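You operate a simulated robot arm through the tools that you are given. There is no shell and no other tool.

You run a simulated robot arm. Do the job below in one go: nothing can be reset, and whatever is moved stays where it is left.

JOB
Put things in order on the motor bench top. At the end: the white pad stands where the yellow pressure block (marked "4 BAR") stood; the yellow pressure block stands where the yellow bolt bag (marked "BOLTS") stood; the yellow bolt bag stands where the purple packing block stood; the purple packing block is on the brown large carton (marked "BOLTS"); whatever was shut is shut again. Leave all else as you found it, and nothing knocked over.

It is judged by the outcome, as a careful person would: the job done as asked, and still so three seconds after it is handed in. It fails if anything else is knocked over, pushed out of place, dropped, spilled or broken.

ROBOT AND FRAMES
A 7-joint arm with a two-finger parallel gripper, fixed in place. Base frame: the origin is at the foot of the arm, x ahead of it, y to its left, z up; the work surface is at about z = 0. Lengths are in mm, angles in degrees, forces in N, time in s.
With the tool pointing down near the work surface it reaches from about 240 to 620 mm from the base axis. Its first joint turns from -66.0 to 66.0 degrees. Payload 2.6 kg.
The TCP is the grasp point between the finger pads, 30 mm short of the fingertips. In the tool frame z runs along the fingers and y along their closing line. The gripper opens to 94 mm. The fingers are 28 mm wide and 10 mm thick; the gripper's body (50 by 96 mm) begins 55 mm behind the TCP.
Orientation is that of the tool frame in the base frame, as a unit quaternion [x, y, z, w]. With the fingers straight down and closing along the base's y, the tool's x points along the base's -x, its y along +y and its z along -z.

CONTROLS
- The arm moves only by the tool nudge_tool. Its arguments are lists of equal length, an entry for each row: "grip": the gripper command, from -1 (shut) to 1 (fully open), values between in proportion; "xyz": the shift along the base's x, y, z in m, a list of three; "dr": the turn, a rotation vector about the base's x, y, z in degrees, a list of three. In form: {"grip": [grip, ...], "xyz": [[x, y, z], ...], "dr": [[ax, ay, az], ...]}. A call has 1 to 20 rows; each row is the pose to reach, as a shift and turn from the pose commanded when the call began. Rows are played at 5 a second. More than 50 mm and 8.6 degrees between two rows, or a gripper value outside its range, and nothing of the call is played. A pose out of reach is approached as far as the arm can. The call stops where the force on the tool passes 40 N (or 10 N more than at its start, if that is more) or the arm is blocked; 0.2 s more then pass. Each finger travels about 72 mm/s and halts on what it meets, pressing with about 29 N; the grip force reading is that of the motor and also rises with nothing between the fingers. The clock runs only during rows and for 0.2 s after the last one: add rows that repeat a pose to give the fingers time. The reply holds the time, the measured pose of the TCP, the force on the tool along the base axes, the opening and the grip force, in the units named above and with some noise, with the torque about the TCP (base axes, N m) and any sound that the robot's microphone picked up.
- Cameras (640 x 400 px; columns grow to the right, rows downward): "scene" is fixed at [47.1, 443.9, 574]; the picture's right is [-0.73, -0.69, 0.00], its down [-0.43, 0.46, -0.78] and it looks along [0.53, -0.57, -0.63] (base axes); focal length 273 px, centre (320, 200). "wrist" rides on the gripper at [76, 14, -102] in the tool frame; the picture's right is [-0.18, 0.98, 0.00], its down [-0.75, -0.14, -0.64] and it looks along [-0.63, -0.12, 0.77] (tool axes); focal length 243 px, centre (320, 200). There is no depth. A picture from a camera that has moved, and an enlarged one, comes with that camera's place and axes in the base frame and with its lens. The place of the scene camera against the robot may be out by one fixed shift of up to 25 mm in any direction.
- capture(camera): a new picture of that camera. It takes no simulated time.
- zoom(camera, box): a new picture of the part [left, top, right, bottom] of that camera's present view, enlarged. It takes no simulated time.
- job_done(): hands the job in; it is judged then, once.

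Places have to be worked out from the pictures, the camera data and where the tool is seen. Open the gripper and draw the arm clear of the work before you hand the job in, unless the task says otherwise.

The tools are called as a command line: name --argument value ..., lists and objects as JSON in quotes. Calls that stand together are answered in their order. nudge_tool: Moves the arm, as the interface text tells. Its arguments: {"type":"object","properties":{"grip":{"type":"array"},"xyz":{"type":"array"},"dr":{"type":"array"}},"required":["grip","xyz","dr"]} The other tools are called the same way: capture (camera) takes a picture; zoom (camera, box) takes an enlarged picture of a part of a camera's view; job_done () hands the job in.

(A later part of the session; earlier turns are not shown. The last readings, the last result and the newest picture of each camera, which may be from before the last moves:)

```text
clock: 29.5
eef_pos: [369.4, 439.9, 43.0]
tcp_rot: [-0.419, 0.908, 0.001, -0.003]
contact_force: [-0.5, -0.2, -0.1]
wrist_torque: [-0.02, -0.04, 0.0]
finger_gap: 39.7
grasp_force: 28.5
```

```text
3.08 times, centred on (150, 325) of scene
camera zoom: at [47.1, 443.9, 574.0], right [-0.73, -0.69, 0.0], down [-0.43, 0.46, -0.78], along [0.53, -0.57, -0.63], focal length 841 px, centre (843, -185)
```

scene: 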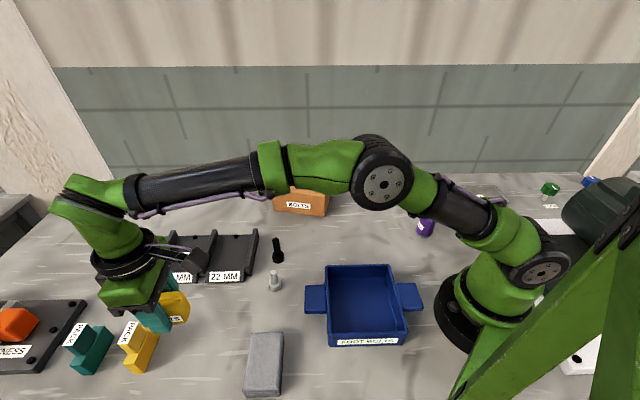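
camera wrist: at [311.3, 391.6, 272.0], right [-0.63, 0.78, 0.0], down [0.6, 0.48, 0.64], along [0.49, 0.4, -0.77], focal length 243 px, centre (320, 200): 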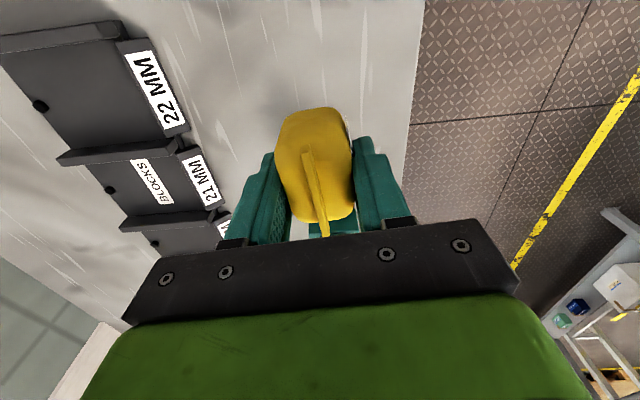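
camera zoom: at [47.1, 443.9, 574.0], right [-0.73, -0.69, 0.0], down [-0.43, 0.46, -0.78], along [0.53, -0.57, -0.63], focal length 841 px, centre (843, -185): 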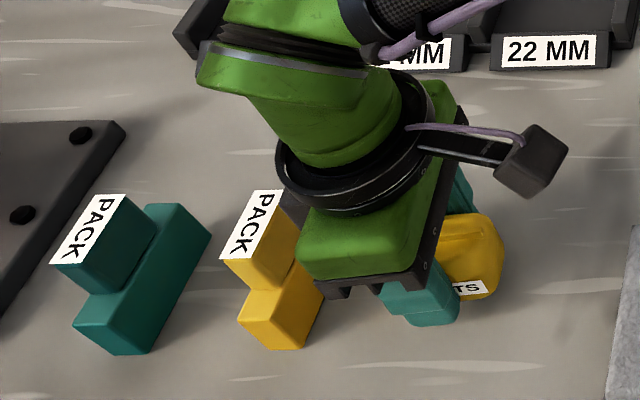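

About 3–4 mm remain. I lower by 1 mm steps.

nudge_tool --grip '[-1, -1, -1, -1]' --xyz '[[0, 0, -0.001], [0, 0, -0.002], [0, 0, -0.003], [0, 0, -0.003]]' --dr '[[0, 0, 0], [0, 0, 0], [0, 0, 0], [0, 0, 0]]'

```text
clock: 30.5
eef_pos: [371.0, 438.2, 39.1]
tcp_rot: [-0.417, 0.909, 0.0, -0.003]
contact_force: [-0.6, 0.1, -0.7]
wrist_torque: [0.0, 0.0, 0.01]
finger_gap: 39.5
grasp_force: 29.5
```

No clear contact yet; two more millimetres in small steps.

nudge_tool --grip '[-1, -1, -1]' --xyz '[[0, 0, -0.0007], [0, 0, -0.0014], [0, 0, -0.0014]]' --dr '[[0, 0, 0], [0, 0, 0], [0, 0, 0]]'

```text
clock: 31.3
eef_pos: [370.5, 438.4, 38.2]
tcp_rot: [-0.418, 0.909, 0.001, -0.003]
contact_force: [-1.4, -0.2, 6.5]
wrist_torque: [-0.15, -0.02, -0.03]
finger_gap: 39.6
grasp_force: 29.0
```

The upward force of 6.5 N shows the bag is standing on the bench. I open gently to release it, keeping the opening small.

nudge_tool --grip '[-0.1, 0.0, 0.1, 0.2, 0.35, 0.35]' --xyz '[[0, 0, 0], [0, 0, 0], [0, 0, 0], [0, 0, 0], [0, 0, 0], [0, 0, 0]]' --dr '[[0, 0, 0], [0, 0, 0], [0, 0, 0], [0, 0, 0], [0, 0, 0], [0, 0, 0]]'

capture --camera "wrist"

```text
clock: 32.7
eef_pos: [370.5, 438.4, 37.1]
tcp_rot: [-0.418, 0.909, 0.0, -0.003]
contact_force: [-0.4, 0.5, -0.8]
wrist_torque: [-0.01, -0.01, -0.03]
finger_gap: 63.5
grasp_force: 0.0
```

```text
taken
camera wrist: at [312.1, 390.4, 140.9], right [-0.63, 0.78, 0.0], down [0.6, 0.48, 0.64], along [0.5, 0.4, -0.77], focal length 243 px, centre (320, 200)
```

wrist: 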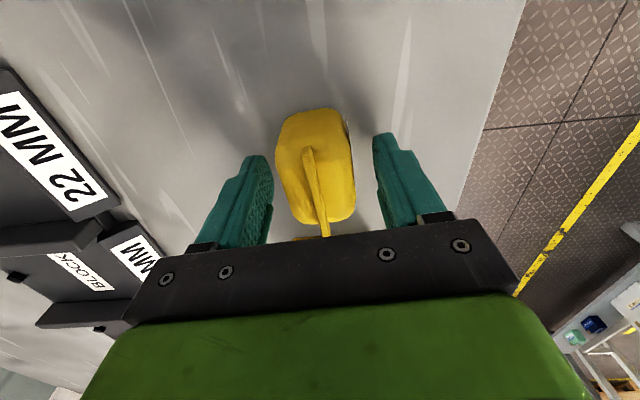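

The bag is free and upright. I rise straight up, then start the swing toward the 4 BAR block, turning the tool the way that suits that block.

nudge_tool --grip '[0.35, 0.35, 0.35, 0.35, 0.5, 0.6, 0.6, 0.6, 0.6, 0.6, 0.6, 0.6, 0.6, 0.6, 0.6, 0.6, 0.6, 0.6, 0.6, 0.6]' --xyz '[[0, 0, 0.03], [0, 0, 0.075], [0, 0, 0.12], [0, 0, 0.162], [-0.0034, -0.0339, 0.162], [-0.0067, -0.0678, 0.162], [-0.0101, -0.1017, 0.162], [-0.0134, -0.1356, 0.162], [-0.0168, -0.1695, 0.162], [-0.0202, -0.2034, 0.162], [-0.0235, -0.2373, 0.162], [-0.0269, -0.2712, 0.162], [-0.0302, -0.3051, 0.162], [-0.0336, -0.339, 0.162], [-0.037, -0.3729, 0.162], [-0.0403, -0.4068, 0.162], [-0.0437, -0.4407, 0.162], [-0.047, -0.4746, 0.162], [-0.0504, -0.5085, 0.162], [-0.0538, -0.5424, 0.162]]' --dr '[[0, 0, 0], [0, 0, 0], [0, 0, 0], [0, 0, 0], [0, 0, -8.2], [0, 0, -16.4], [0, 0, -24.6], [0, 0, -32.8], [0, 0, -41.0], [0, 0, -49.2], [0, 0, -57.4], [0, 0, -65.6], [0, 0, -73.8], [0, 0, -82.0], [0, 0, -90.2], [0, 0, -98.4], [0, 0, -106.6], [0, 0, -114.8], [0, 0, -123.0], [0, 0, -131.2]]'

capture --camera "scene"

zoom --camera "scene" --box '[60, 290, 260, 400]'

```text
clock: 36.9
eef_pos: [317.5, -104.7, 201.6]
tcp_rot: [0.655, 0.755, 0.003, -0.001]
contact_force: [0.1, 0.1, 0.6]
wrist_torque: [0.01, 0.01, -0.01]
finger_gap: 75.3
grasp_force: 0.0
```

```text
taken
```

scene: 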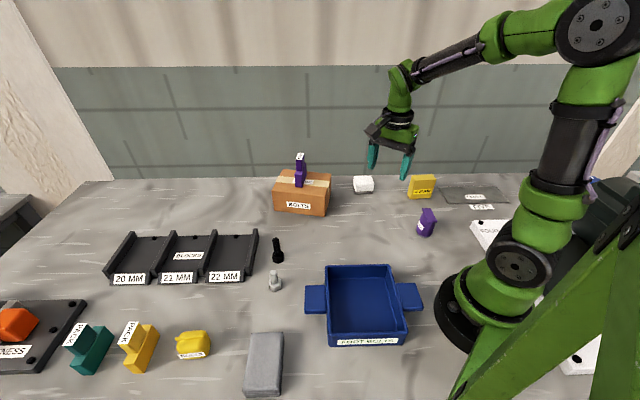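

```text
3.20 times, centred on (160, 345) of scene
camera zoom: at [47.1, 444.0, 574.0], right [-0.73, -0.69, 0.0], down [-0.43, 0.46, -0.78], along [0.53, -0.57, -0.63], focal length 875 px, centre (832, -264)
```

zoom: 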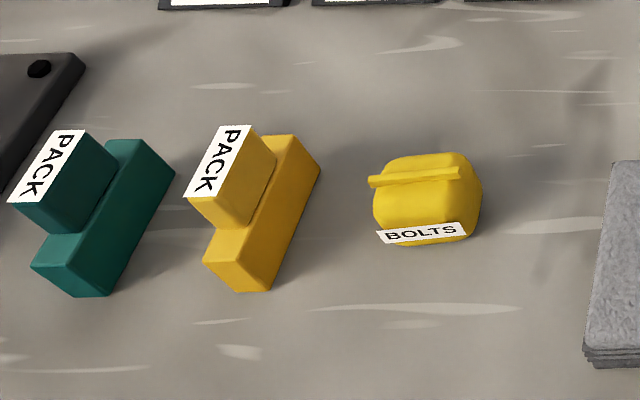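

The bag stands in the purple block's place. I finish the swing to above the 4 BAR block.

nudge_tool --grip '[0.6, 0.6, 0.6, 0.6, 0.6, 0.6, 0.6, 0.6]' --xyz '[[-0.003, -0.029, 0], [-0.006, -0.058, 0], [-0.009, -0.087, 0], [-0.0115, -0.1155, 0], [-0.0145, -0.145, 0], [-0.0175, -0.1735, 0], [-0.0205, -0.2025, 0], [-0.0205, -0.2025, 0]]' --dr '[[0, 0, -7.1], [0, 0, -14.2], [0, 0, -21.3], [0, 0, -28.4], [0, 0, -35.5], [0, 0, -42.6], [0, 0, -49.5], [0, 0, -49.5]]'

capture --camera "wrist"

capture --camera "scene"

```text
clock: 38.7
eef_pos: [295.4, -305.6, 200.8]
tcp_rot: [0.912, 0.411, 0.003, 0.002]
contact_force: [0.2, 0.6, 0.5]
wrist_torque: [-0.01, -0.04, 0.0]
finger_gap: 75.1
grasp_force: 0.0
```

```text
taken
camera wrist: at [358.5, -257.9, 303.9], right [0.62, -0.79, 0.0], down [-0.61, -0.47, 0.64], along [-0.5, -0.39, -0.77], focal length 243 px, centre (320, 200)
```

wrist: 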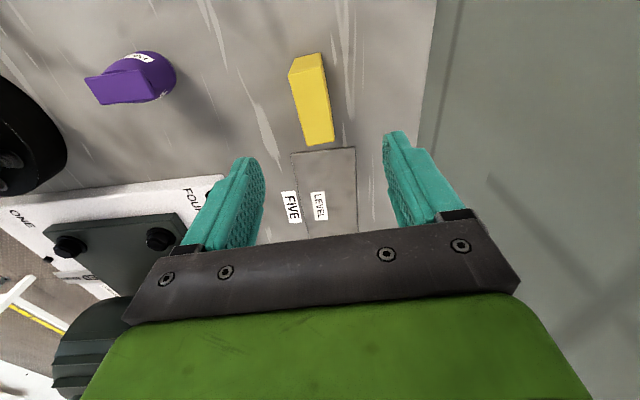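

```text
taken
```

scene: 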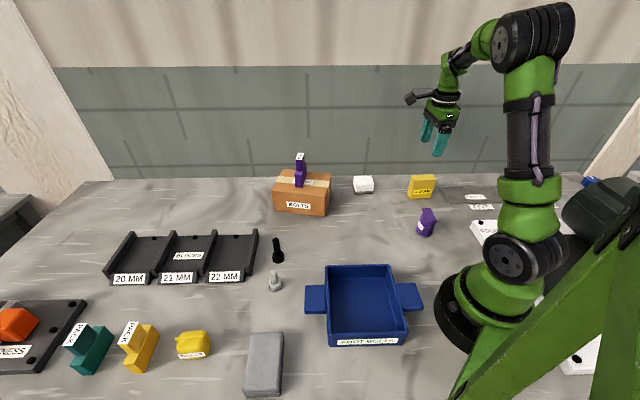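

I enlarge the block to measure its corners and angle from here.

zoom --camera "wrist" --box '[260, 40, 380, 160]'

zoom --camera "scene" --box '[390, 160, 520, 240]'

```text
3.33 times, centred on (320, 100) of wrist
camera zoom: at [358.5, -257.9, 303.9], right [0.62, -0.79, 0.0], down [-0.61, -0.47, 0.64], along [-0.5, -0.39, -0.77], focal length 809 px, centre (320, 533)
```

zoom: 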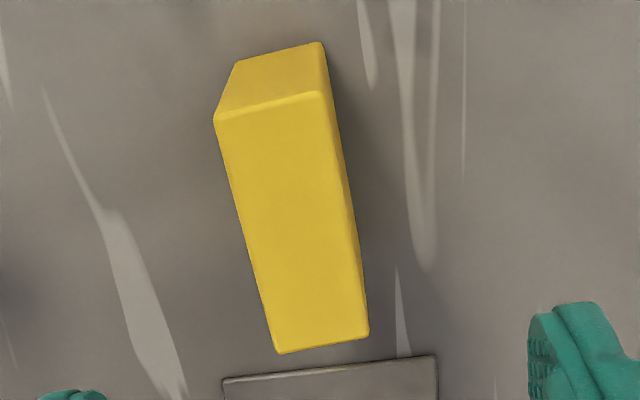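

```text
4.92 times, centred on (455, 200) of scene
camera zoom: at [47.1, 443.9, 574.0], right [-0.73, -0.69, 0.0], down [-0.43, 0.46, -0.78], along [0.53, -0.57, -0.63], focal length 1346 px, centre (-345, 200)
```

zoom: 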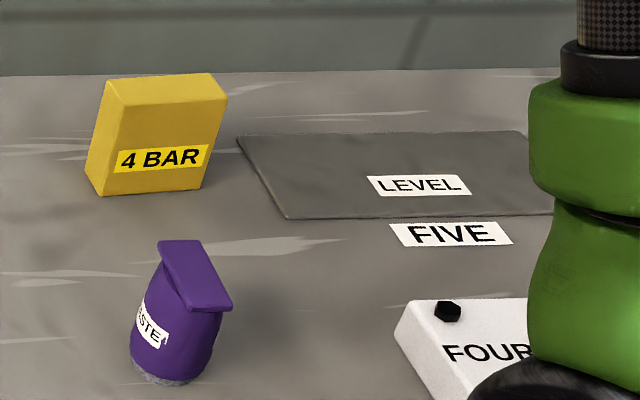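

The block is about 70 × 30 × 66 tall, centred near (288, −305), its length at about 50°. I shift over it, turn 1.4° more and descend to z ≈ 42 to grip.

nudge_tool --grip '[0.6, 0.6, 0.6, 0.6, 0.6, 0.6, -1, -1, -1, -1]' --xyz '[[-0.0085, 0, 0], [-0.0085, 0, -0.045], [-0.0085, 0, -0.09], [-0.0085, 0, -0.13], [-0.0085, 0, -0.158], [-0.0085, 0, -0.158], [-0.0085, 0, -0.158], [-0.0085, 0, -0.158], [-0.0085, 0, -0.158], [-0.0085, 0, -0.158]]' --dr '[[0, 0, 1.4], [0, 0, 1.4], [0, 0, 1.4], [0, 0, 1.4], [0, 0, 1.4], [0, 0, 1.4], [0, 0, 1.4], [0, 0, 1.4], [0, 0, 1.4], [0, 0, 1.4]]'

capture --camera "wrist"

zoom --camera "scene" --box '[370, 130, 500, 230]'

```text
clock: 40.9
eef_pos: [286.4, -305.7, 42.4]
tcp_rot: [0.906, 0.423, 0.003, 0.001]
contact_force: [0.7, -0.1, -0.5]
wrist_torque: [0.0, -0.02, -0.04]
finger_gap: 33.4
grasp_force: 29.4
```

```text
taken
camera wrist: at [347.6, -256.2, 145.1], right [0.64, -0.77, 0.0], down [-0.6, -0.49, 0.64], along [-0.49, -0.41, -0.77], focal length 243 px, centre (320, 200)
```

wrist: 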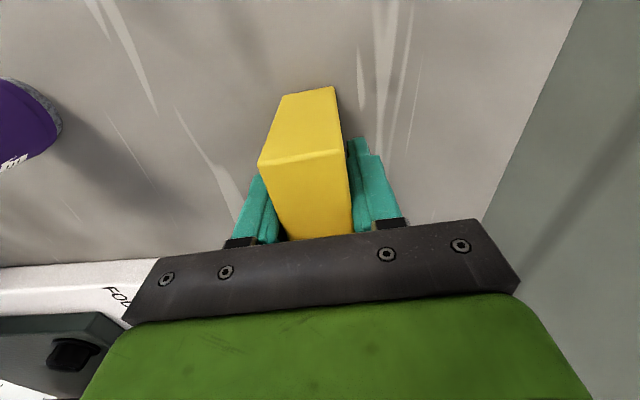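

```text
4.00 times, centred on (435, 180) of scene
camera zoom: at [47.1, 443.9, 574.0], right [-0.73, -0.69, 0.0], down [-0.43, 0.46, -0.78], along [0.53, -0.57, -0.63], focal length 1094 px, centre (-140, 280)
```

zoom: 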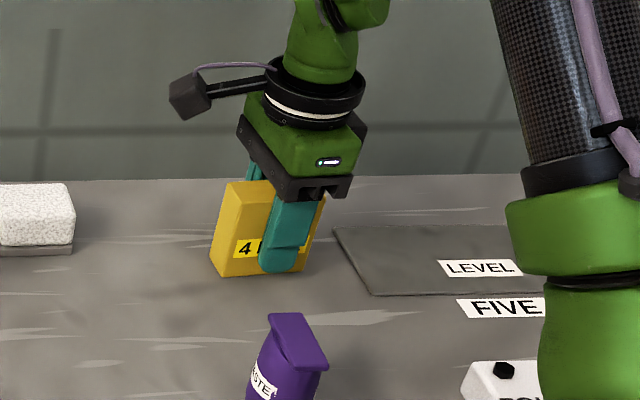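

Gripped at 33.4 mm. I lift it straight up and check the hold.

nudge_tool --grip '[-1, -1, -1, -1, -1]' --xyz '[[0, 0, 0.02], [0, 0, 0.05], [0, 0, 0.09], [0, 0, 0.13], [0, 0, 0.13]]' --dr '[[0, 0, 0], [0, 0, 0], [0, 0, 0], [0, 0, 0], [0, 0, 0]]'

capture --camera "wrist"

zoom --camera "scene" --box '[370, 110, 500, 210]'

```text
clock: 42.1
eef_pos: [285.8, -306.5, 172.2]
tcp_rot: [0.906, 0.423, 0.003, 0.001]
contact_force: [0.5, 0.7, -0.5]
wrist_torque: [0.01, -0.03, -0.02]
finger_gap: 33.5
grasp_force: 29.0
```

```text
taken
camera wrist: at [347.0, -256.6, 275.4], right [0.64, -0.77, 0.0], down [-0.6, -0.49, 0.64], along [-0.49, -0.41, -0.77], focal length 243 px, centre (320, 200)
```

wrist: 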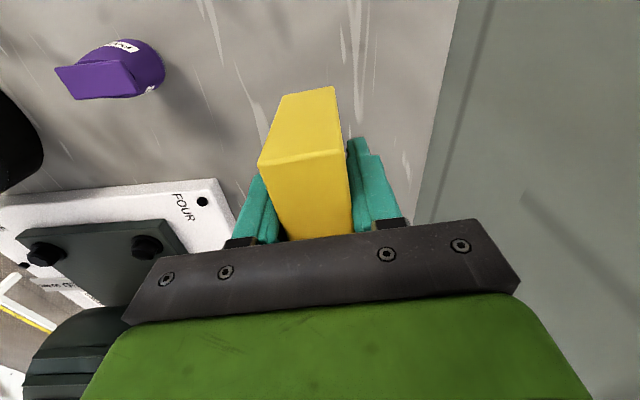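

```text
4.00 times, centred on (435, 160) of scene
camera zoom: at [47.1, 443.9, 574.0], right [-0.73, -0.69, 0.0], down [-0.43, 0.46, -0.78], along [0.53, -0.57, -0.63], focal length 1094 px, centre (-140, 360)
```

zoom: 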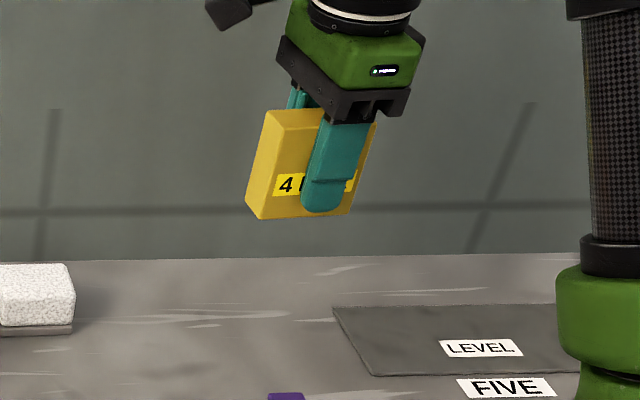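

The block hangs straight in the grip. I carry it at z ≈ 172 to over the bag's old place (296.5, −18.5).

nudge_tool --grip '[-1, -1, -1, -1, -1, -1, -1, -1, -1]' --xyz '[[0.0012, 0.0359, 0], [0.0024, 0.0718, 0], [0.0036, 0.1076, 0], [0.0048, 0.1435, 0], [0.0059, 0.1794, 0], [0.0071, 0.2153, 0], [0.0083, 0.2511, 0], [0.0095, 0.287, 0], [0.0095, 0.287, 0]]' --dr '[[0, 0, 0], [0, 0, 0], [0, 0, 0], [0, 0, 0], [0, 0, 0], [0, 0, 0], [0, 0, 0], [0, 0, 0], [0, 0, 0]]'

capture --camera "wrist"

capture --camera "scene"

```text
clock: 44.1
eef_pos: [294.6, -18.3, 171.2]
tcp_rot: [0.906, 0.423, 0.003, 0.001]
contact_force: [-1.1, 0.2, -0.9]
wrist_torque: [-0.01, 0.01, 0.01]
finger_gap: 33.6
grasp_force: 28.9
```

```text
taken
camera wrist: at [356.0, 31.3, 274.9], right [0.64, -0.77, 0.0], down [-0.6, -0.49, 0.64], along [-0.49, -0.41, -0.77], focal length 243 px, centre (320, 200)
```

wrist: 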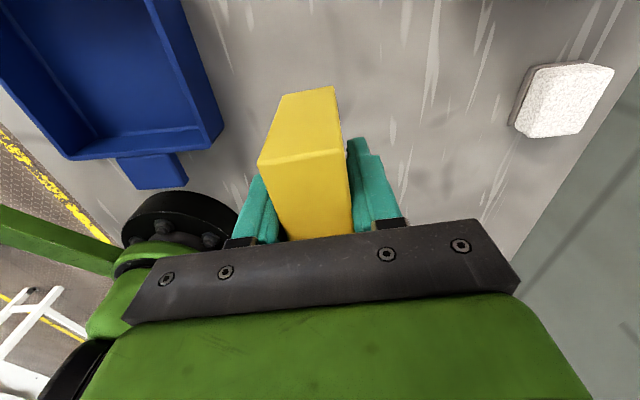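

```text
taken
```

scene: 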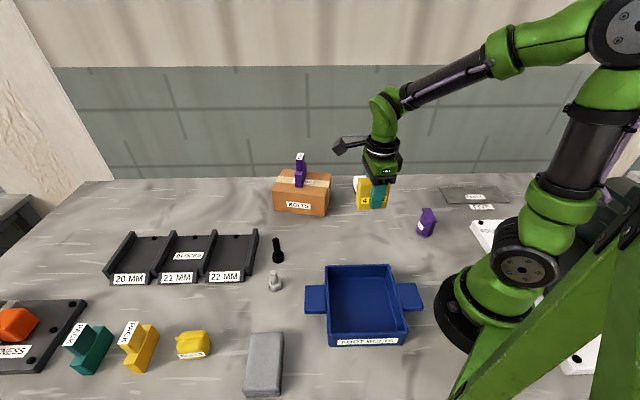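

In place above the spot. I lower to a few millimetres above the bench.

nudge_tool --grip '[-1, -1, -1, -1, -1, -1]' --xyz '[[0.001, 0, -0.04], [0.001, 0, -0.08], [0.001, 0, -0.11], [0.001, 0, -0.123], [0.001, 0, -0.127], [0.001, 0, -0.127]]' --dr '[[0, 0, 0], [0, 0, 0], [0, 0, 0], [0, 0, 0], [0, 0, 0], [0, 0, 0]]'

nudge_tool --grip '[-1, -1, -1, -1]' --xyz '[[0, 0, -0.001], [0, 0, -0.002], [0, 0, -0.0028], [0, 0, -0.0028]]' --dr '[[0, 0, 0], [0, 0, 0], [0, 0, 0], [0, 0, 0]]'

```text
clock: 45.5
eef_pos: [298.6, -18.5, 44.8]
tcp_rot: [0.906, 0.424, 0.003, 0.001]
contact_force: [0.1, 0.1, -0.7]
wrist_torque: [0.03, 0.0, 0.03]
finger_gap: 33.6
grasp_force: 29.0
```

```text
clock: 46.5
eef_pos: [297.7, -18.2, 42.8]
tcp_rot: [0.906, 0.424, 0.004, 0.001]
contact_force: [-0.2, -0.2, -0.4]
wrist_torque: [-0.01, 0.01, -0.02]
finger_gap: 33.7
grasp_force: 28.6
```

No contact yet; I go down another 1.5 mm in small steps.

nudge_tool --grip '[-1, -1, -1]' --xyz '[[0, 0, -0.0007], [0, 0, -0.0014], [0, 0, -0.0014]]' --dr '[[0, 0, 0], [0, 0, 0], [0, 0, 0]]'

```text
clock: 47.3
eef_pos: [298.4, -20.5, 41.2]
tcp_rot: [0.906, 0.423, 0.003, 0.001]
contact_force: [-6.7, -3.3, 21.8]
wrist_torque: [0.02, 0.27, -0.03]
finger_gap: 33.2
grasp_force: 29.1
```

The bench now carries the block (22 N upward). I open to release.

nudge_tool --grip '[-0.25, -0.15, -0.05, 0.1, 0.3, 0.45, 0.45]' --xyz '[[0, 0, 0.0007], [0, 0, 0.0007], [0, 0, 0.0007], [0, 0, 0.0007], [0, 0, 0.0007], [0, 0, 0.0007], [0, 0, 0.0007]]' --dr '[[0, 0, 0], [0, 0, 0], [0, 0, 0], [0, 0, 0], [0, 0, 0], [0, 0, 0], [0, 0, 0]]'

capture --camera "wrist"

zoom --camera "scene" --box '[320, 160, 440, 260]'

```text
clock: 48.9
eef_pos: [298.6, -18.6, 41.3]
tcp_rot: [0.906, 0.423, 0.003, 0.0]
contact_force: [0.1, 0.5, 0.4]
wrist_torque: [-0.01, 0.02, 0.02]
finger_gap: 68.4
grasp_force: 0.1
```

```text
taken
camera wrist: at [359.3, 31.0, 144.6], right [0.64, -0.77, 0.0], down [-0.6, -0.49, 0.64], along [-0.49, -0.41, -0.77], focal length 243 px, centre (320, 200)
```

wrist: 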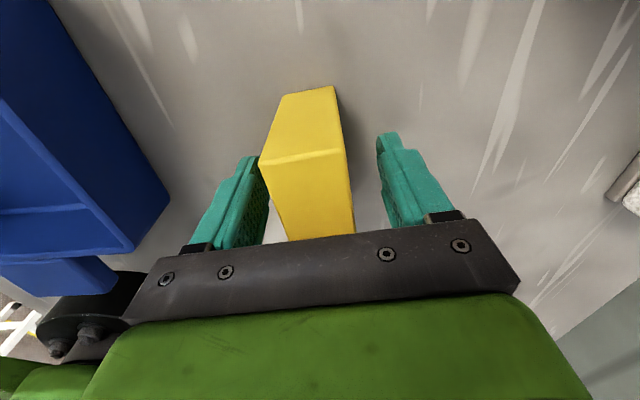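

```text
4.00 times, centred on (380, 210) of scene
camera zoom: at [47.1, 443.9, 574.0], right [-0.73, -0.69, 0.0], down [-0.43, 0.46, -0.78], along [0.53, -0.57, -0.63], focal length 1094 px, centre (80, 160)
```

zoom: 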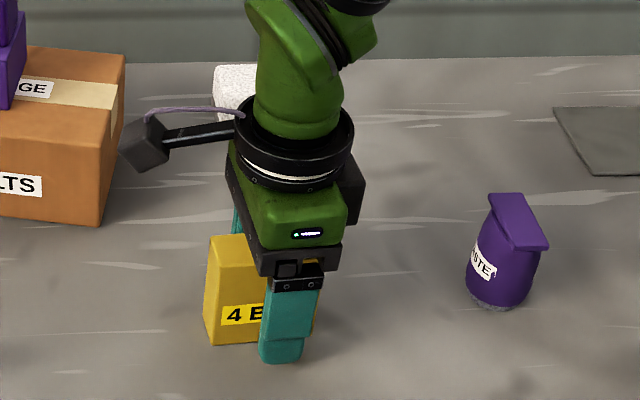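

Released and standing. One finger looks close to the block's side, so I open a little more, then rise straight up.

nudge_tool --grip '[0.6, 0.8, 0.8]' --xyz '[[0, 0, 0], [0, 0, 0], [0, 0, 0]]' --dr '[[0, 0, 0], [0, 0, 0], [0, 0, 0]]'

capture --camera "wrist"

```text
clock: 49.7
eef_pos: [298.7, -19.2, 41.0]
tcp_rot: [0.906, 0.424, 0.003, 0.0]
contact_force: [1.1, -0.4, -0.4]
wrist_torque: [-0.02, 0.02, 0.01]
finger_gap: 84.7
grasp_force: 0.0
```

```text
taken
camera wrist: at [359.3, 31.0, 144.6], right [0.64, -0.77, 0.0], down [-0.6, -0.49, 0.64], along [-0.49, -0.41, -0.77], focal length 243 px, centre (320, 200)
```

wrist: 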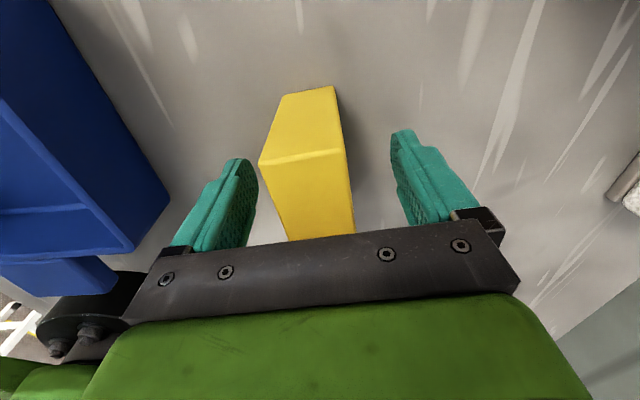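

Both sides are clear now. I rise straight up to z ≈ 200 and move to above the white pad near (449, −207).

nudge_tool --grip '[0.8, 0.8, 0.8, 0.8, 0.9, 1, 1, 1, 1, 1, 1]' --xyz '[[0, 0, 0.03], [0, 0, 0.075], [0, 0, 0.12], [0, 0, 0.16], [0.025, -0.031, 0.16], [0.05, -0.063, 0.16], [0.075, -0.094, 0.16], [0.1, -0.125, 0.16], [0.125, -0.157, 0.16], [0.15, -0.188, 0.16], [0.15, -0.188, 0.16]]' --dr '[[0, 0, 0], [0, 0, 0], [0, 0, 0], [0, 0, 0], [0, 0, 0], [0, 0, 0], [0, 0, 0], [0, 0, 0], [0, 0, 0], [0, 0, 0], [0, 0, 0]]'

capture --camera "wrist"

capture --camera "scene"

```text
clock: 52.1
eef_pos: [447.9, -207.3, 200.5]
tcp_rot: [0.906, 0.424, 0.004, 0.001]
contact_force: [-0.5, 0.4, 0.9]
wrist_torque: [0.0, 0.02, 0.03]
finger_gap: 94.0
grasp_force: 0.0
```

```text
taken
camera wrist: at [508.8, -158.1, 304.2], right [0.64, -0.77, 0.0], down [-0.6, -0.49, 0.64], along [-0.49, -0.41, -0.77], focal length 243 px, centre (320, 200)
```

wrist: 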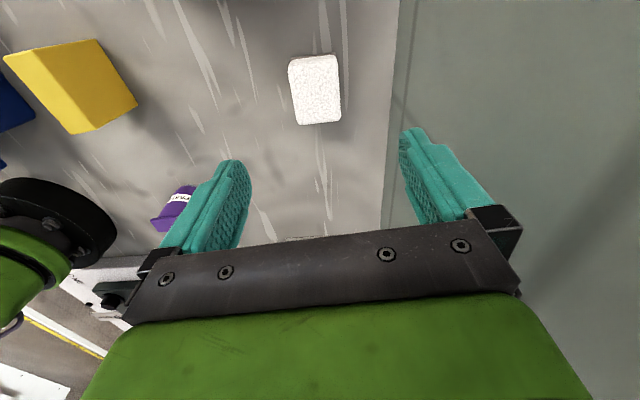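

```text
taken
```

scene: 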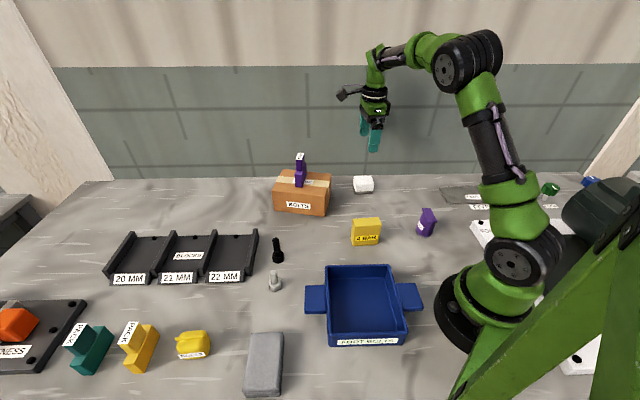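

The 4 BAR block stands in the bag's place. I enlarge the pad from both cameras to see its sides and the grey foot.

zoom --camera "wrist" --box '[265, 40, 365, 140]'

zoom --camera "scene" --box '[340, 165, 390, 205]'

```text
4.00 times, centred on (315, 90) of wrist
camera zoom: at [508.8, -158.1, 304.2], right [0.64, -0.77, 0.0], down [-0.6, -0.49, 0.64], along [-0.49, -0.41, -0.77], focal length 970 px, centre (340, 640)
```

zoom: 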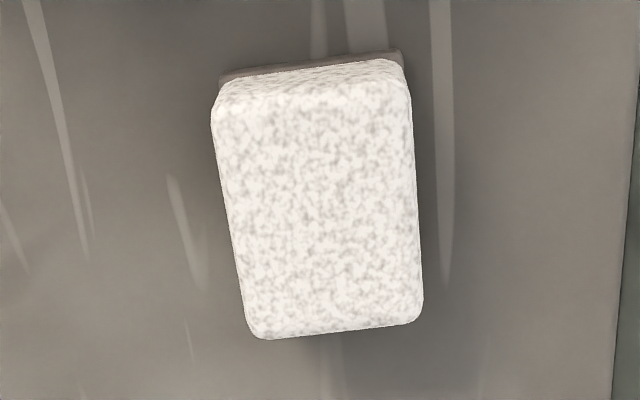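

```text
10.00 times, centred on (365, 185) of scene
camera zoom: at [47.2, 443.9, 574.0], right [-0.73, -0.69, 0.0], down [-0.43, 0.46, -0.78], along [0.53, -0.57, -0.63], focal length 2734 px, centre (-130, 350)
```

zoom: 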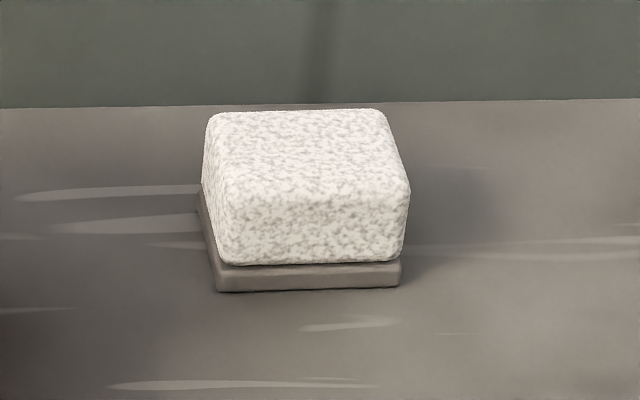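

The pad is about 63 × 50 mm and 34 tall, centred near (447, −206), with a grey foot about 9 mm thick below the white part. I grip only the white part, with the fingertips about 13 mm above the bench, to see whether the foot belongs to it.

nudge_tool --grip '[1, 1, 1, 1, 1, 1, 1]' --xyz '[[-0.001, 0.001, 0], [-0.001, 0.001, -0.045], [-0.001, 0.001, -0.09], [-0.001, 0.001, -0.13], [-0.001, 0.001, -0.15], [-0.001, 0.001, -0.157], [-0.001, 0.001, -0.157]]' --dr '[[-0.1, 0.46, 0], [-0.1, 0.46, 0], [-0.1, 0.46, 0], [-0.1, 0.46, 0], [-0.1, 0.46, 0], [-0.1, 0.46, 0], [-0.1, 0.46, 0]]'

capture --camera "wrist"

zoom --camera "scene" --box '[320, 140, 410, 210]'

```text
clock: 53.7
eef_pos: [445.5, -207.5, 45.1]
tcp_rot: [0.906, 0.423, -0.001, -0.001]
contact_force: [0.5, 0.0, 0.3]
wrist_torque: [-0.03, 0.02, 0.03]
finger_gap: 94.1
grasp_force: 0.1
```

```text
taken
camera wrist: at [507.3, -157.0, 147.0], right [0.64, -0.77, 0.0], down [-0.59, -0.49, 0.64], along [-0.5, -0.41, -0.77], focal length 243 px, centre (320, 200)
```

wrist: 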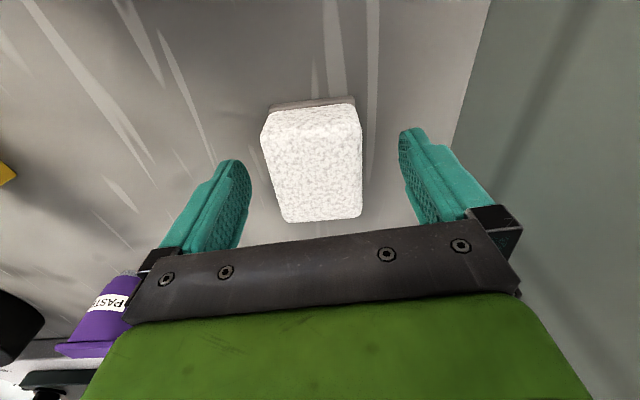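

```text
5.71 times, centred on (365, 175) of scene
camera zoom: at [47.1, 443.9, 574.0], right [-0.73, -0.69, 0.0], down [-0.43, 0.46, -0.78], along [0.53, -0.57, -0.63], focal length 1562 px, centre (63, 343)
```

zoom: 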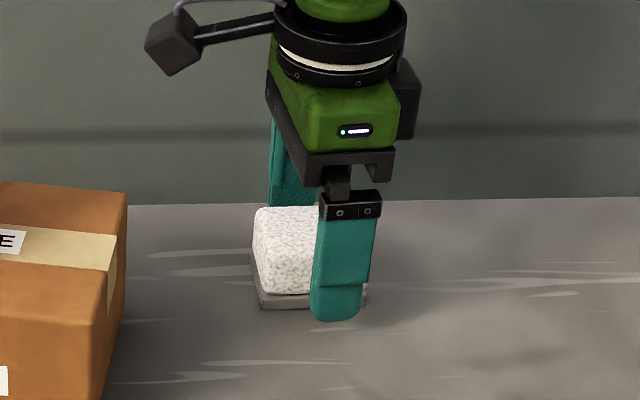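

The pad sits between the fingers and nothing else is near. I close on the white part.

nudge_tool --grip '[-1, -1, -1, -1, -1]' --xyz '[[0, 0, 0], [0, 0, 0], [0, 0, 0], [0, 0, 0], [0, 0, 0]]' --dr '[[0, 0, 0], [0, 0, 0], [0, 0, 0], [0, 0, 0], [0, 0, 0]]'

capture --camera "wrist"

zoom --camera "scene" --box '[320, 140, 410, 210]'

```text
clock: 54.9
eef_pos: [446.4, -206.9, 44.0]
tcp_rot: [0.906, 0.423, 0.0, 0.0]
contact_force: [0.2, 0.9, -1.0]
wrist_torque: [0.0, 0.01, -0.02]
finger_gap: 54.2
grasp_force: 29.0
```

```text
taken
camera wrist: at [507.3, -156.9, 147.3], right [0.64, -0.77, 0.0], down [-0.59, -0.49, 0.64], along [-0.5, -0.41, -0.77], focal length 243 px, centre (320, 200)
```

wrist: 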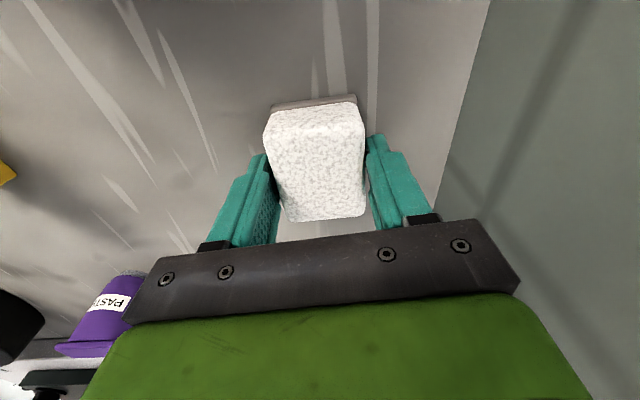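

```text
5.71 times, centred on (365, 175) of scene
camera zoom: at [47.1, 443.9, 574.0], right [-0.73, -0.69, 0.0], down [-0.43, 0.46, -0.78], along [0.53, -0.57, -0.63], focal length 1562 px, centre (63, 343)
```

zoom: 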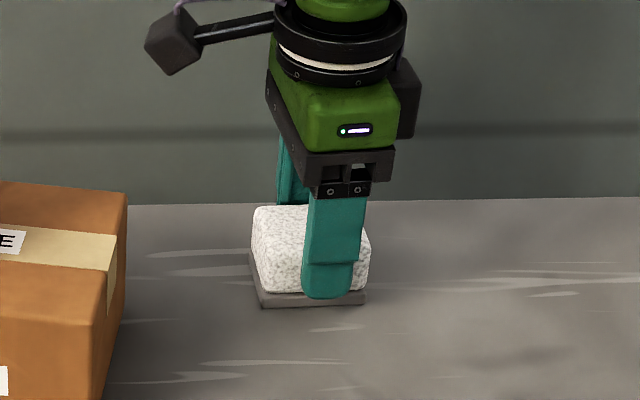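

Gripped at 54 mm. I lift a little and look whether the grey foot comes along.

nudge_tool --grip '[-1, -1, -1, -1]' --xyz '[[0, 0, 0.01], [0, 0, 0.025], [0, 0, 0.04], [0, 0, 0.04]]' --dr '[[0, 0, 0], [0, 0, 0], [0, 0, 0], [0, 0, 0]]'

zoom --camera "scene" --box '[320, 130, 410, 200]'

capture --camera "wrist"

```text
clock: 55.9
eef_pos: [446.6, -205.1, 84.4]
tcp_rot: [0.906, 0.423, -0.001, 0.001]
contact_force: [0.9, -0.2, -0.9]
wrist_torque: [-0.01, -0.01, -0.01]
finger_gap: 53.5
grasp_force: 29.4
```

```text
5.71 times, centred on (365, 165) of scene
camera zoom: at [47.1, 443.9, 574.0], right [-0.73, -0.69, 0.0], down [-0.43, 0.46, -0.78], along [0.53, -0.57, -0.63], focal length 1562 px, centre (63, 400)
```

zoom: 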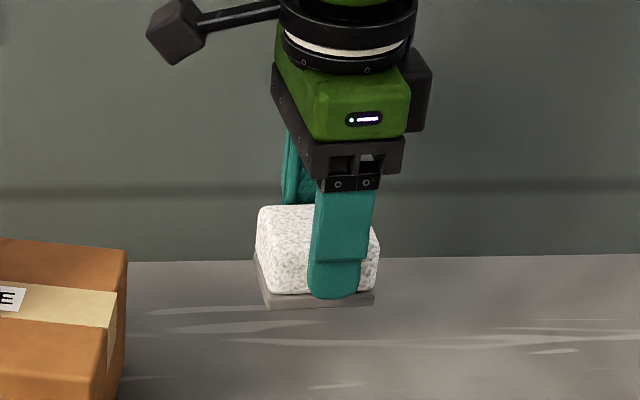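

```text
taken
camera wrist: at [507.2, -156.3, 187.6], right [0.64, -0.77, 0.0], down [-0.59, -0.49, 0.64], along [-0.5, -0.41, -0.77], focal length 243 px, centre (320, 200)
```

wrist: 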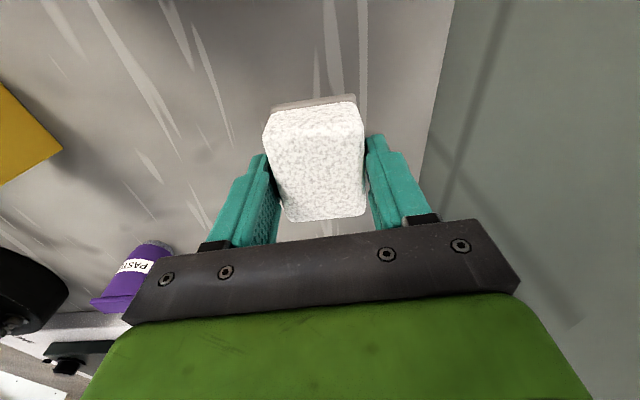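

The grey foot comes along, so it is one piece. I raise it further and carry it to the 4 BAR block's old place (288, −305).

nudge_tool --grip '[-1, -1, -1, -1, -1, -1, -1, -1]' --xyz '[[0, 0, 0.03], [0, 0, 0.065], [-0.0315, -0.0198, 0.065], [-0.063, -0.0395, 0.065], [-0.0945, -0.0593, 0.065], [-0.1265, -0.079, 0.065], [-0.1585, -0.0988, 0.065], [-0.1585, -0.0988, 0.065]]' --dr '[[0, 0, 0], [0, 0, 0], [0, 0, 0], [0, 0, 0], [0, 0, 0], [0, 0, 0], [0, 0, 0], [0, 0, 0]]'

capture --camera "wrist"

capture --camera "scene"

```text
clock: 57.7
eef_pos: [289.5, -305.8, 147.5]
tcp_rot: [0.906, 0.423, 0.0, 0.001]
contact_force: [0.0, 0.4, -1.1]
wrist_torque: [0.02, 0.02, -0.02]
finger_gap: 53.3
grasp_force: 29.4
```

```text
taken
camera wrist: at [350.9, -255.4, 251.3], right [0.64, -0.77, 0.0], down [-0.59, -0.49, 0.64], along [-0.5, -0.41, -0.77], focal length 243 px, centre (320, 200)
```

wrist: 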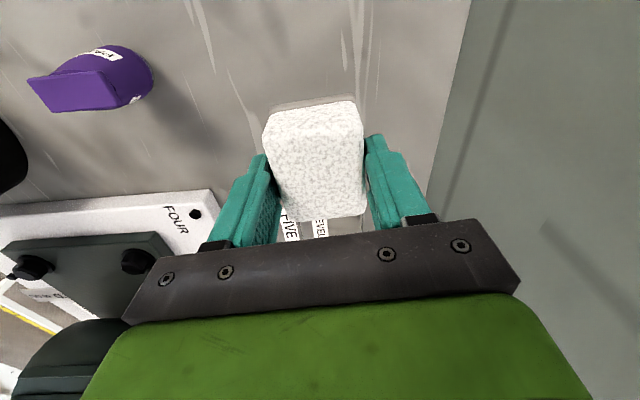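

```text
taken
```

scene: 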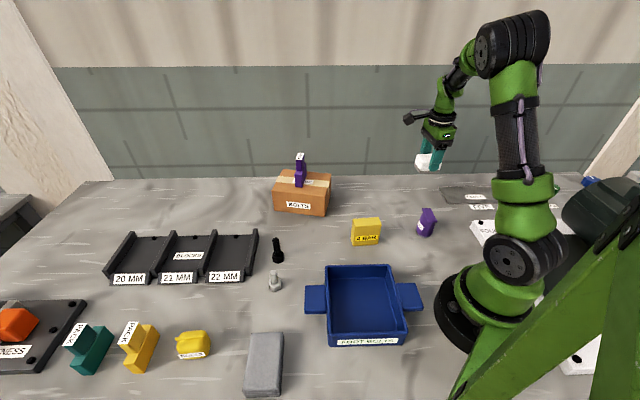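

Over the place. I lower to a few millimetres above the bench.

nudge_tool --grip '[-1, -1, -1, -1, -1, -1]' --xyz '[[-0.0005, 0, -0.035], [-0.0005, 0, -0.07], [-0.0005, 0, -0.092], [-0.0005, 0, -0.1], [-0.0005, 0, -0.102], [-0.0005, 0, -0.102]]' --dr '[[0, 0, 0], [0, 0, 0], [0, 0, 0], [0, 0, 0], [0, 0, 0], [0, 0, 0]]'

nudge_tool --grip '[-1, -1, -1, -1]' --xyz '[[0, 0, -0.001], [0, 0, -0.0018], [0, 0, -0.0025], [0, 0, -0.0025]]' --dr '[[0, 0, 0], [0, 0, 0], [0, 0, 0], [0, 0, 0]]'

```text
clock: 59.1
eef_pos: [288.8, -305.2, 47.9]
tcp_rot: [0.906, 0.423, -0.001, 0.0]
contact_force: [-7.2, 5.8, 18.1]
wrist_torque: [-0.15, 0.05, -0.02]
finger_gap: 50.6
grasp_force: 29.5
```

```text
clock: 59.9
eef_pos: [286.9, -304.8, 46.3]
tcp_rot: [0.906, 0.423, -0.001, 0.001]
contact_force: [-3.1, 3.3, 7.8]
wrist_torque: [-0.01, 0.01, -0.02]
finger_gap: 50.6
grasp_force: 29.2
stopped in row 3: the force on the tool passed its limit at 41 N (the readings are from after the stop); the commanded pose is now the measured one
```

Contact came a little earlier than reckoned and the gap changed to 50.6 mm; I look before releasing.

capture --camera "wrist"

zoom --camera "scene" --box '[380, 140, 480, 220]'

zoom --camera "wrist" --box '[220, 70, 420, 240]'

```text
taken
camera wrist: at [349.3, -254.8, 149.6], right [0.63, -0.77, 0.0], down [-0.59, -0.49, 0.64], along [-0.5, -0.41, -0.77], focal length 243 px, centre (320, 200)
```

wrist: 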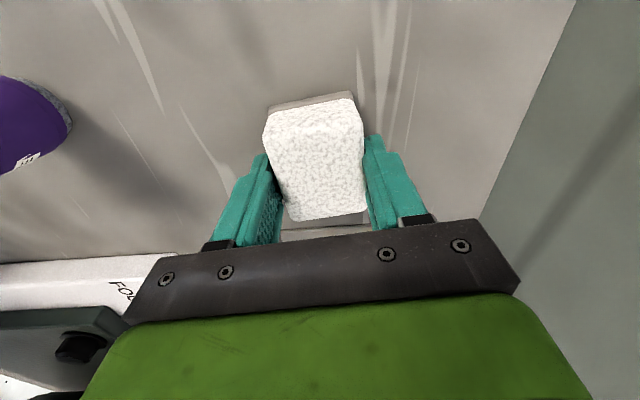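

```text
5.00 times, centred on (430, 180) of scene
camera zoom: at [47.1, 444.0, 574.0], right [-0.73, -0.69, 0.0], down [-0.43, 0.46, -0.78], along [0.53, -0.57, -0.63], focal length 1367 px, centre (-230, 300)
```

zoom: 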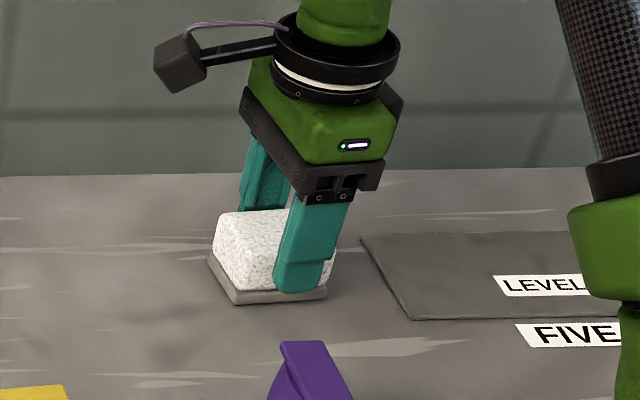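

```text
2.35 times, centred on (320, 155) of wrist
camera zoom: at [349.3, -254.8, 149.6], right [0.63, -0.77, 0.0], down [-0.59, -0.49, 0.64], along [-0.5, -0.41, -0.77], focal length 571 px, centre (320, 306)
```

zoom: 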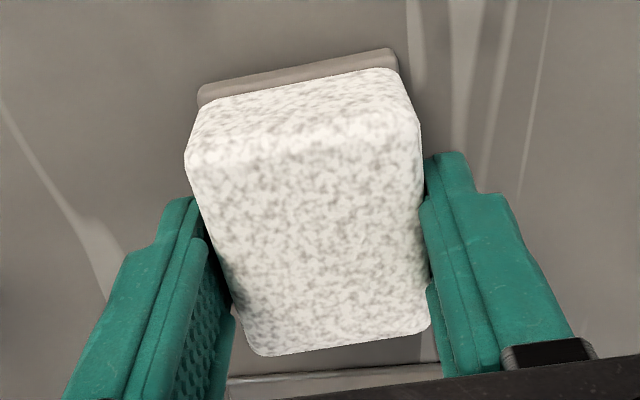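

The pad turned a few degrees in the grip but its foot is flat on the bench at the right spot. I open to release it.

nudge_tool --grip '[0.1, 0.2, 0.3, 0.5, 0.7, 0.9, 0.9]' --xyz '[[0, 0, 0], [0, 0, 0], [0, 0, 0], [0, 0, 0], [0, 0, 0], [0, 0, 0], [0, 0, 0]]' --dr '[[0, 0, 0], [0, 0, 0], [0, 0, 0], [0, 0, 0], [0, 0, 0], [0, 0, 0], [0, 0, 0]]'

capture --camera "wrist"

zoom --camera "scene" --box '[380, 140, 480, 220]'

```text
clock: 61.5
eef_pos: [287.3, -304.8, 46.2]
tcp_rot: [0.906, 0.423, 0.0, 0.0]
contact_force: [0.7, 0.5, 0.7]
wrist_torque: [0.02, -0.01, 0.0]
finger_gap: 89.2
grasp_force: 0.1
```

```text
taken
camera wrist: at [349.4, -254.7, 149.2], right [0.63, -0.77, 0.0], down [-0.59, -0.49, 0.64], along [-0.5, -0.41, -0.77], focal length 243 px, centre (320, 200)
```

wrist: 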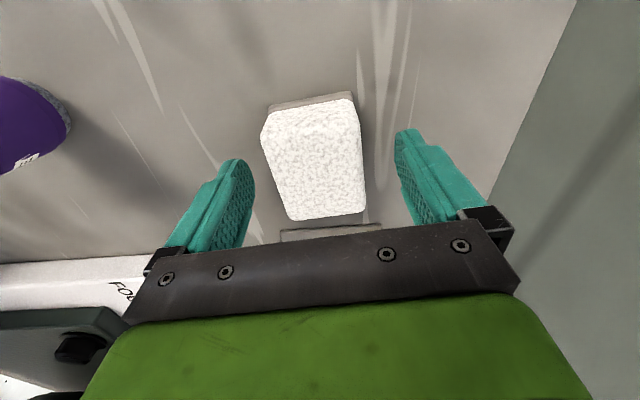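

```text
5.00 times, centred on (430, 180) of scene
camera zoom: at [47.1, 443.9, 574.0], right [-0.73, -0.69, 0.0], down [-0.43, 0.46, -0.78], along [0.53, -0.57, -0.63], focal length 1367 px, centre (-230, 300)
```

zoom: 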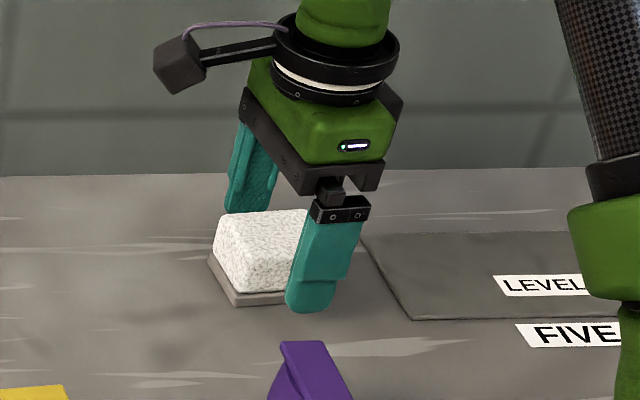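

The pad is free and standing flat. I rise straight up well clear and look at everything.

nudge_tool --grip '[0.9, 0.9, 0.9, 0.9, 0.9, 1, 1, 1, 1, 1, 1, 1]' --xyz '[[0, 0, 0.03], [0, 0, 0.07], [0, 0, 0.11], [0, 0, 0.155], [0, 0, 0.2], [0, 0.03, 0.23], [0.01, 0.07, 0.25], [0.02, 0.11, 0.26], [0.03, 0.15, 0.27], [0.04, 0.19, 0.28], [0.05, 0.23, 0.28], [0.05, 0.23, 0.28]]' --dr '[[0, 0, 0], [0, 0, 0], [0, 0, 0], [0, 0, 0], [0, 0, 0], [0, 0, 0], [0, 0, 0], [0, 0, 0], [0, 0, 0], [0, 0, 0], [0, 0, 0], [0, 0, 0]]'

capture --camera "scene"

capture --camera "wrist"

zoom --camera "scene" --box '[260, 140, 500, 270]'

```text
clock: 64.1
eef_pos: [338.7, -75.7, 328.2]
tcp_rot: [0.906, 0.423, -0.001, 0.0]
contact_force: [-0.3, 0.6, -0.6]
wrist_torque: [0.01, -0.01, 0.0]
finger_gap: 94.2
grasp_force: 0.2
```

```text
taken
```

scene: 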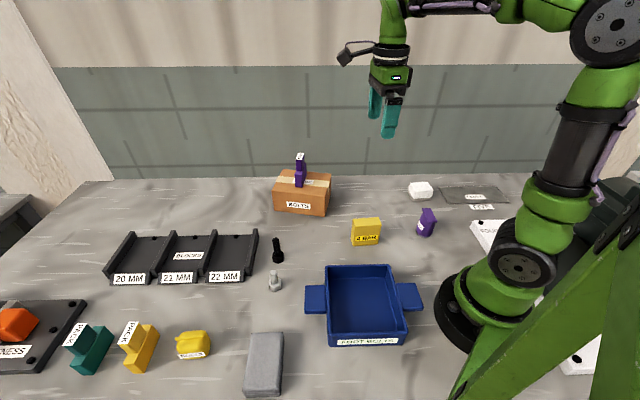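

```text
taken
camera wrist: at [400.1, -25.7, 430.7], right [0.63, -0.77, 0.0], down [-0.59, -0.49, 0.64], along [-0.5, -0.41, -0.77], focal length 243 px, centre (320, 200)
```

wrist: 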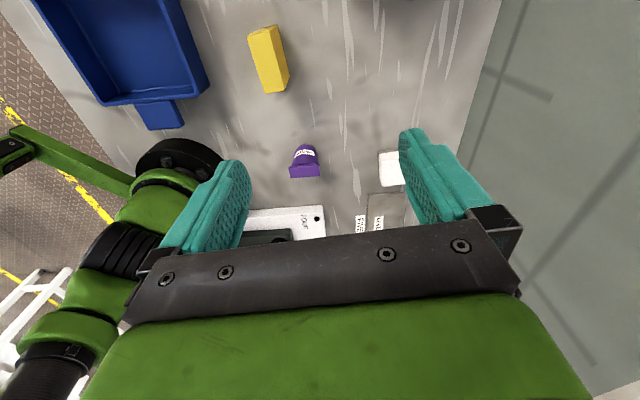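

```text
2.67 times, centred on (380, 205) of scene
camera zoom: at [47.1, 444.0, 574.0], right [-0.73, -0.69, 0.0], down [-0.43, 0.46, -0.78], along [0.53, -0.57, -0.63], focal length 729 px, centre (160, 187)
```

zoom: 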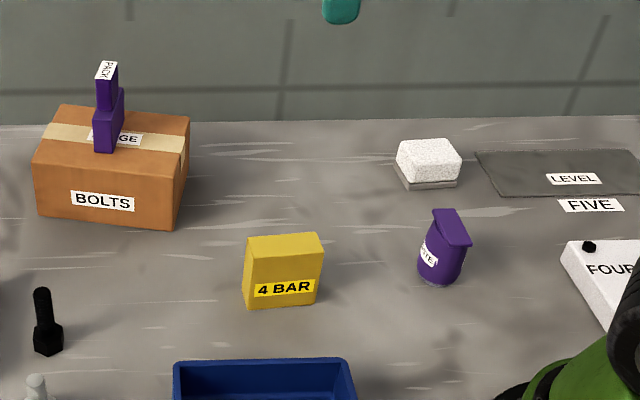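

All four pieces stand at their new places and the rest looks untouched. I check the 4 BAR block's and pad's positions exactly against the earlier fixed-camera pictures.

zoom --camera "scene" --box '[345, 215, 400, 255]'

zoom --camera "wrist" --box '[230, 10, 310, 110]'

zoom --camera "scene" --box '[390, 160, 520, 240]'

zoom --camera "scene" --box '[160, 310, 220, 380]'

```text
10.00 times, centred on (372, 235) of scene
camera zoom: at [47.1, 444.0, 574.0], right [-0.73, -0.69, 0.0], down [-0.43, 0.46, -0.78], along [0.53, -0.57, -0.63], focal length 2734 px, centre (-205, -150)
```

zoom: 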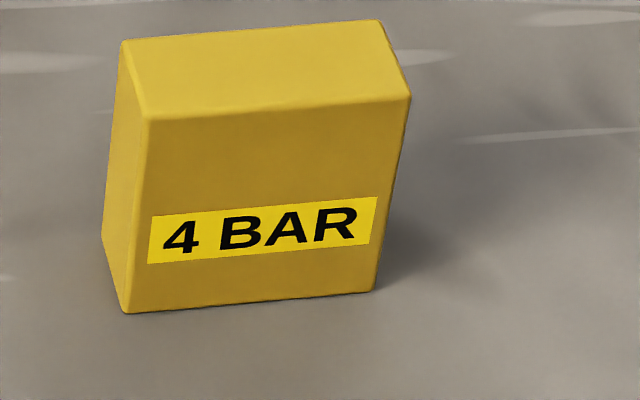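

```text
4.00 times, centred on (270, 60) of wrist
camera zoom: at [400.1, -25.7, 430.7], right [0.63, -0.77, 0.0], down [-0.59, -0.49, 0.64], along [-0.5, -0.41, -0.77], focal length 970 px, centre (520, 760)
```

zoom: 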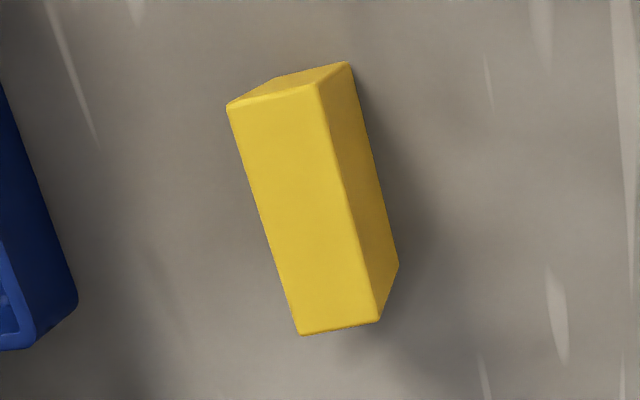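

```text
4.92 times, centred on (455, 200) of scene
camera zoom: at [47.1, 444.0, 574.0], right [-0.73, -0.69, 0.0], down [-0.43, 0.46, -0.78], along [0.53, -0.57, -0.63], focal length 1346 px, centre (-345, 200)
```

zoom: 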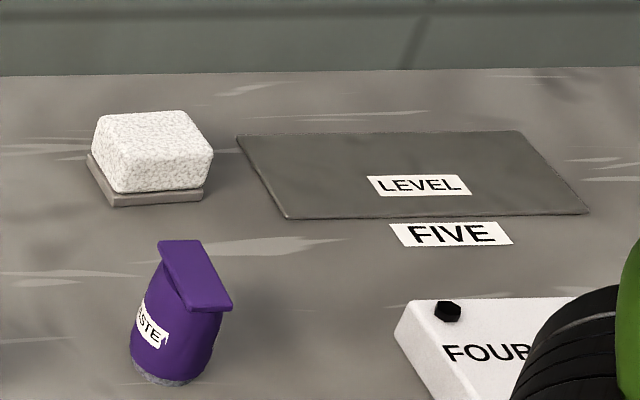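

```text
5.71 times, centred on (190, 345) of scene
camera zoom: at [47.1, 444.0, 574.0], right [-0.73, -0.69, 0.0], down [-0.43, 0.46, -0.78], along [0.53, -0.57, -0.63], focal length 1562 px, centre (1063, -629)
```

zoom: 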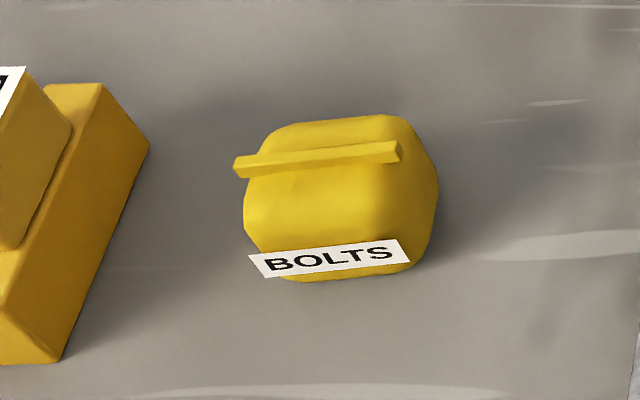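

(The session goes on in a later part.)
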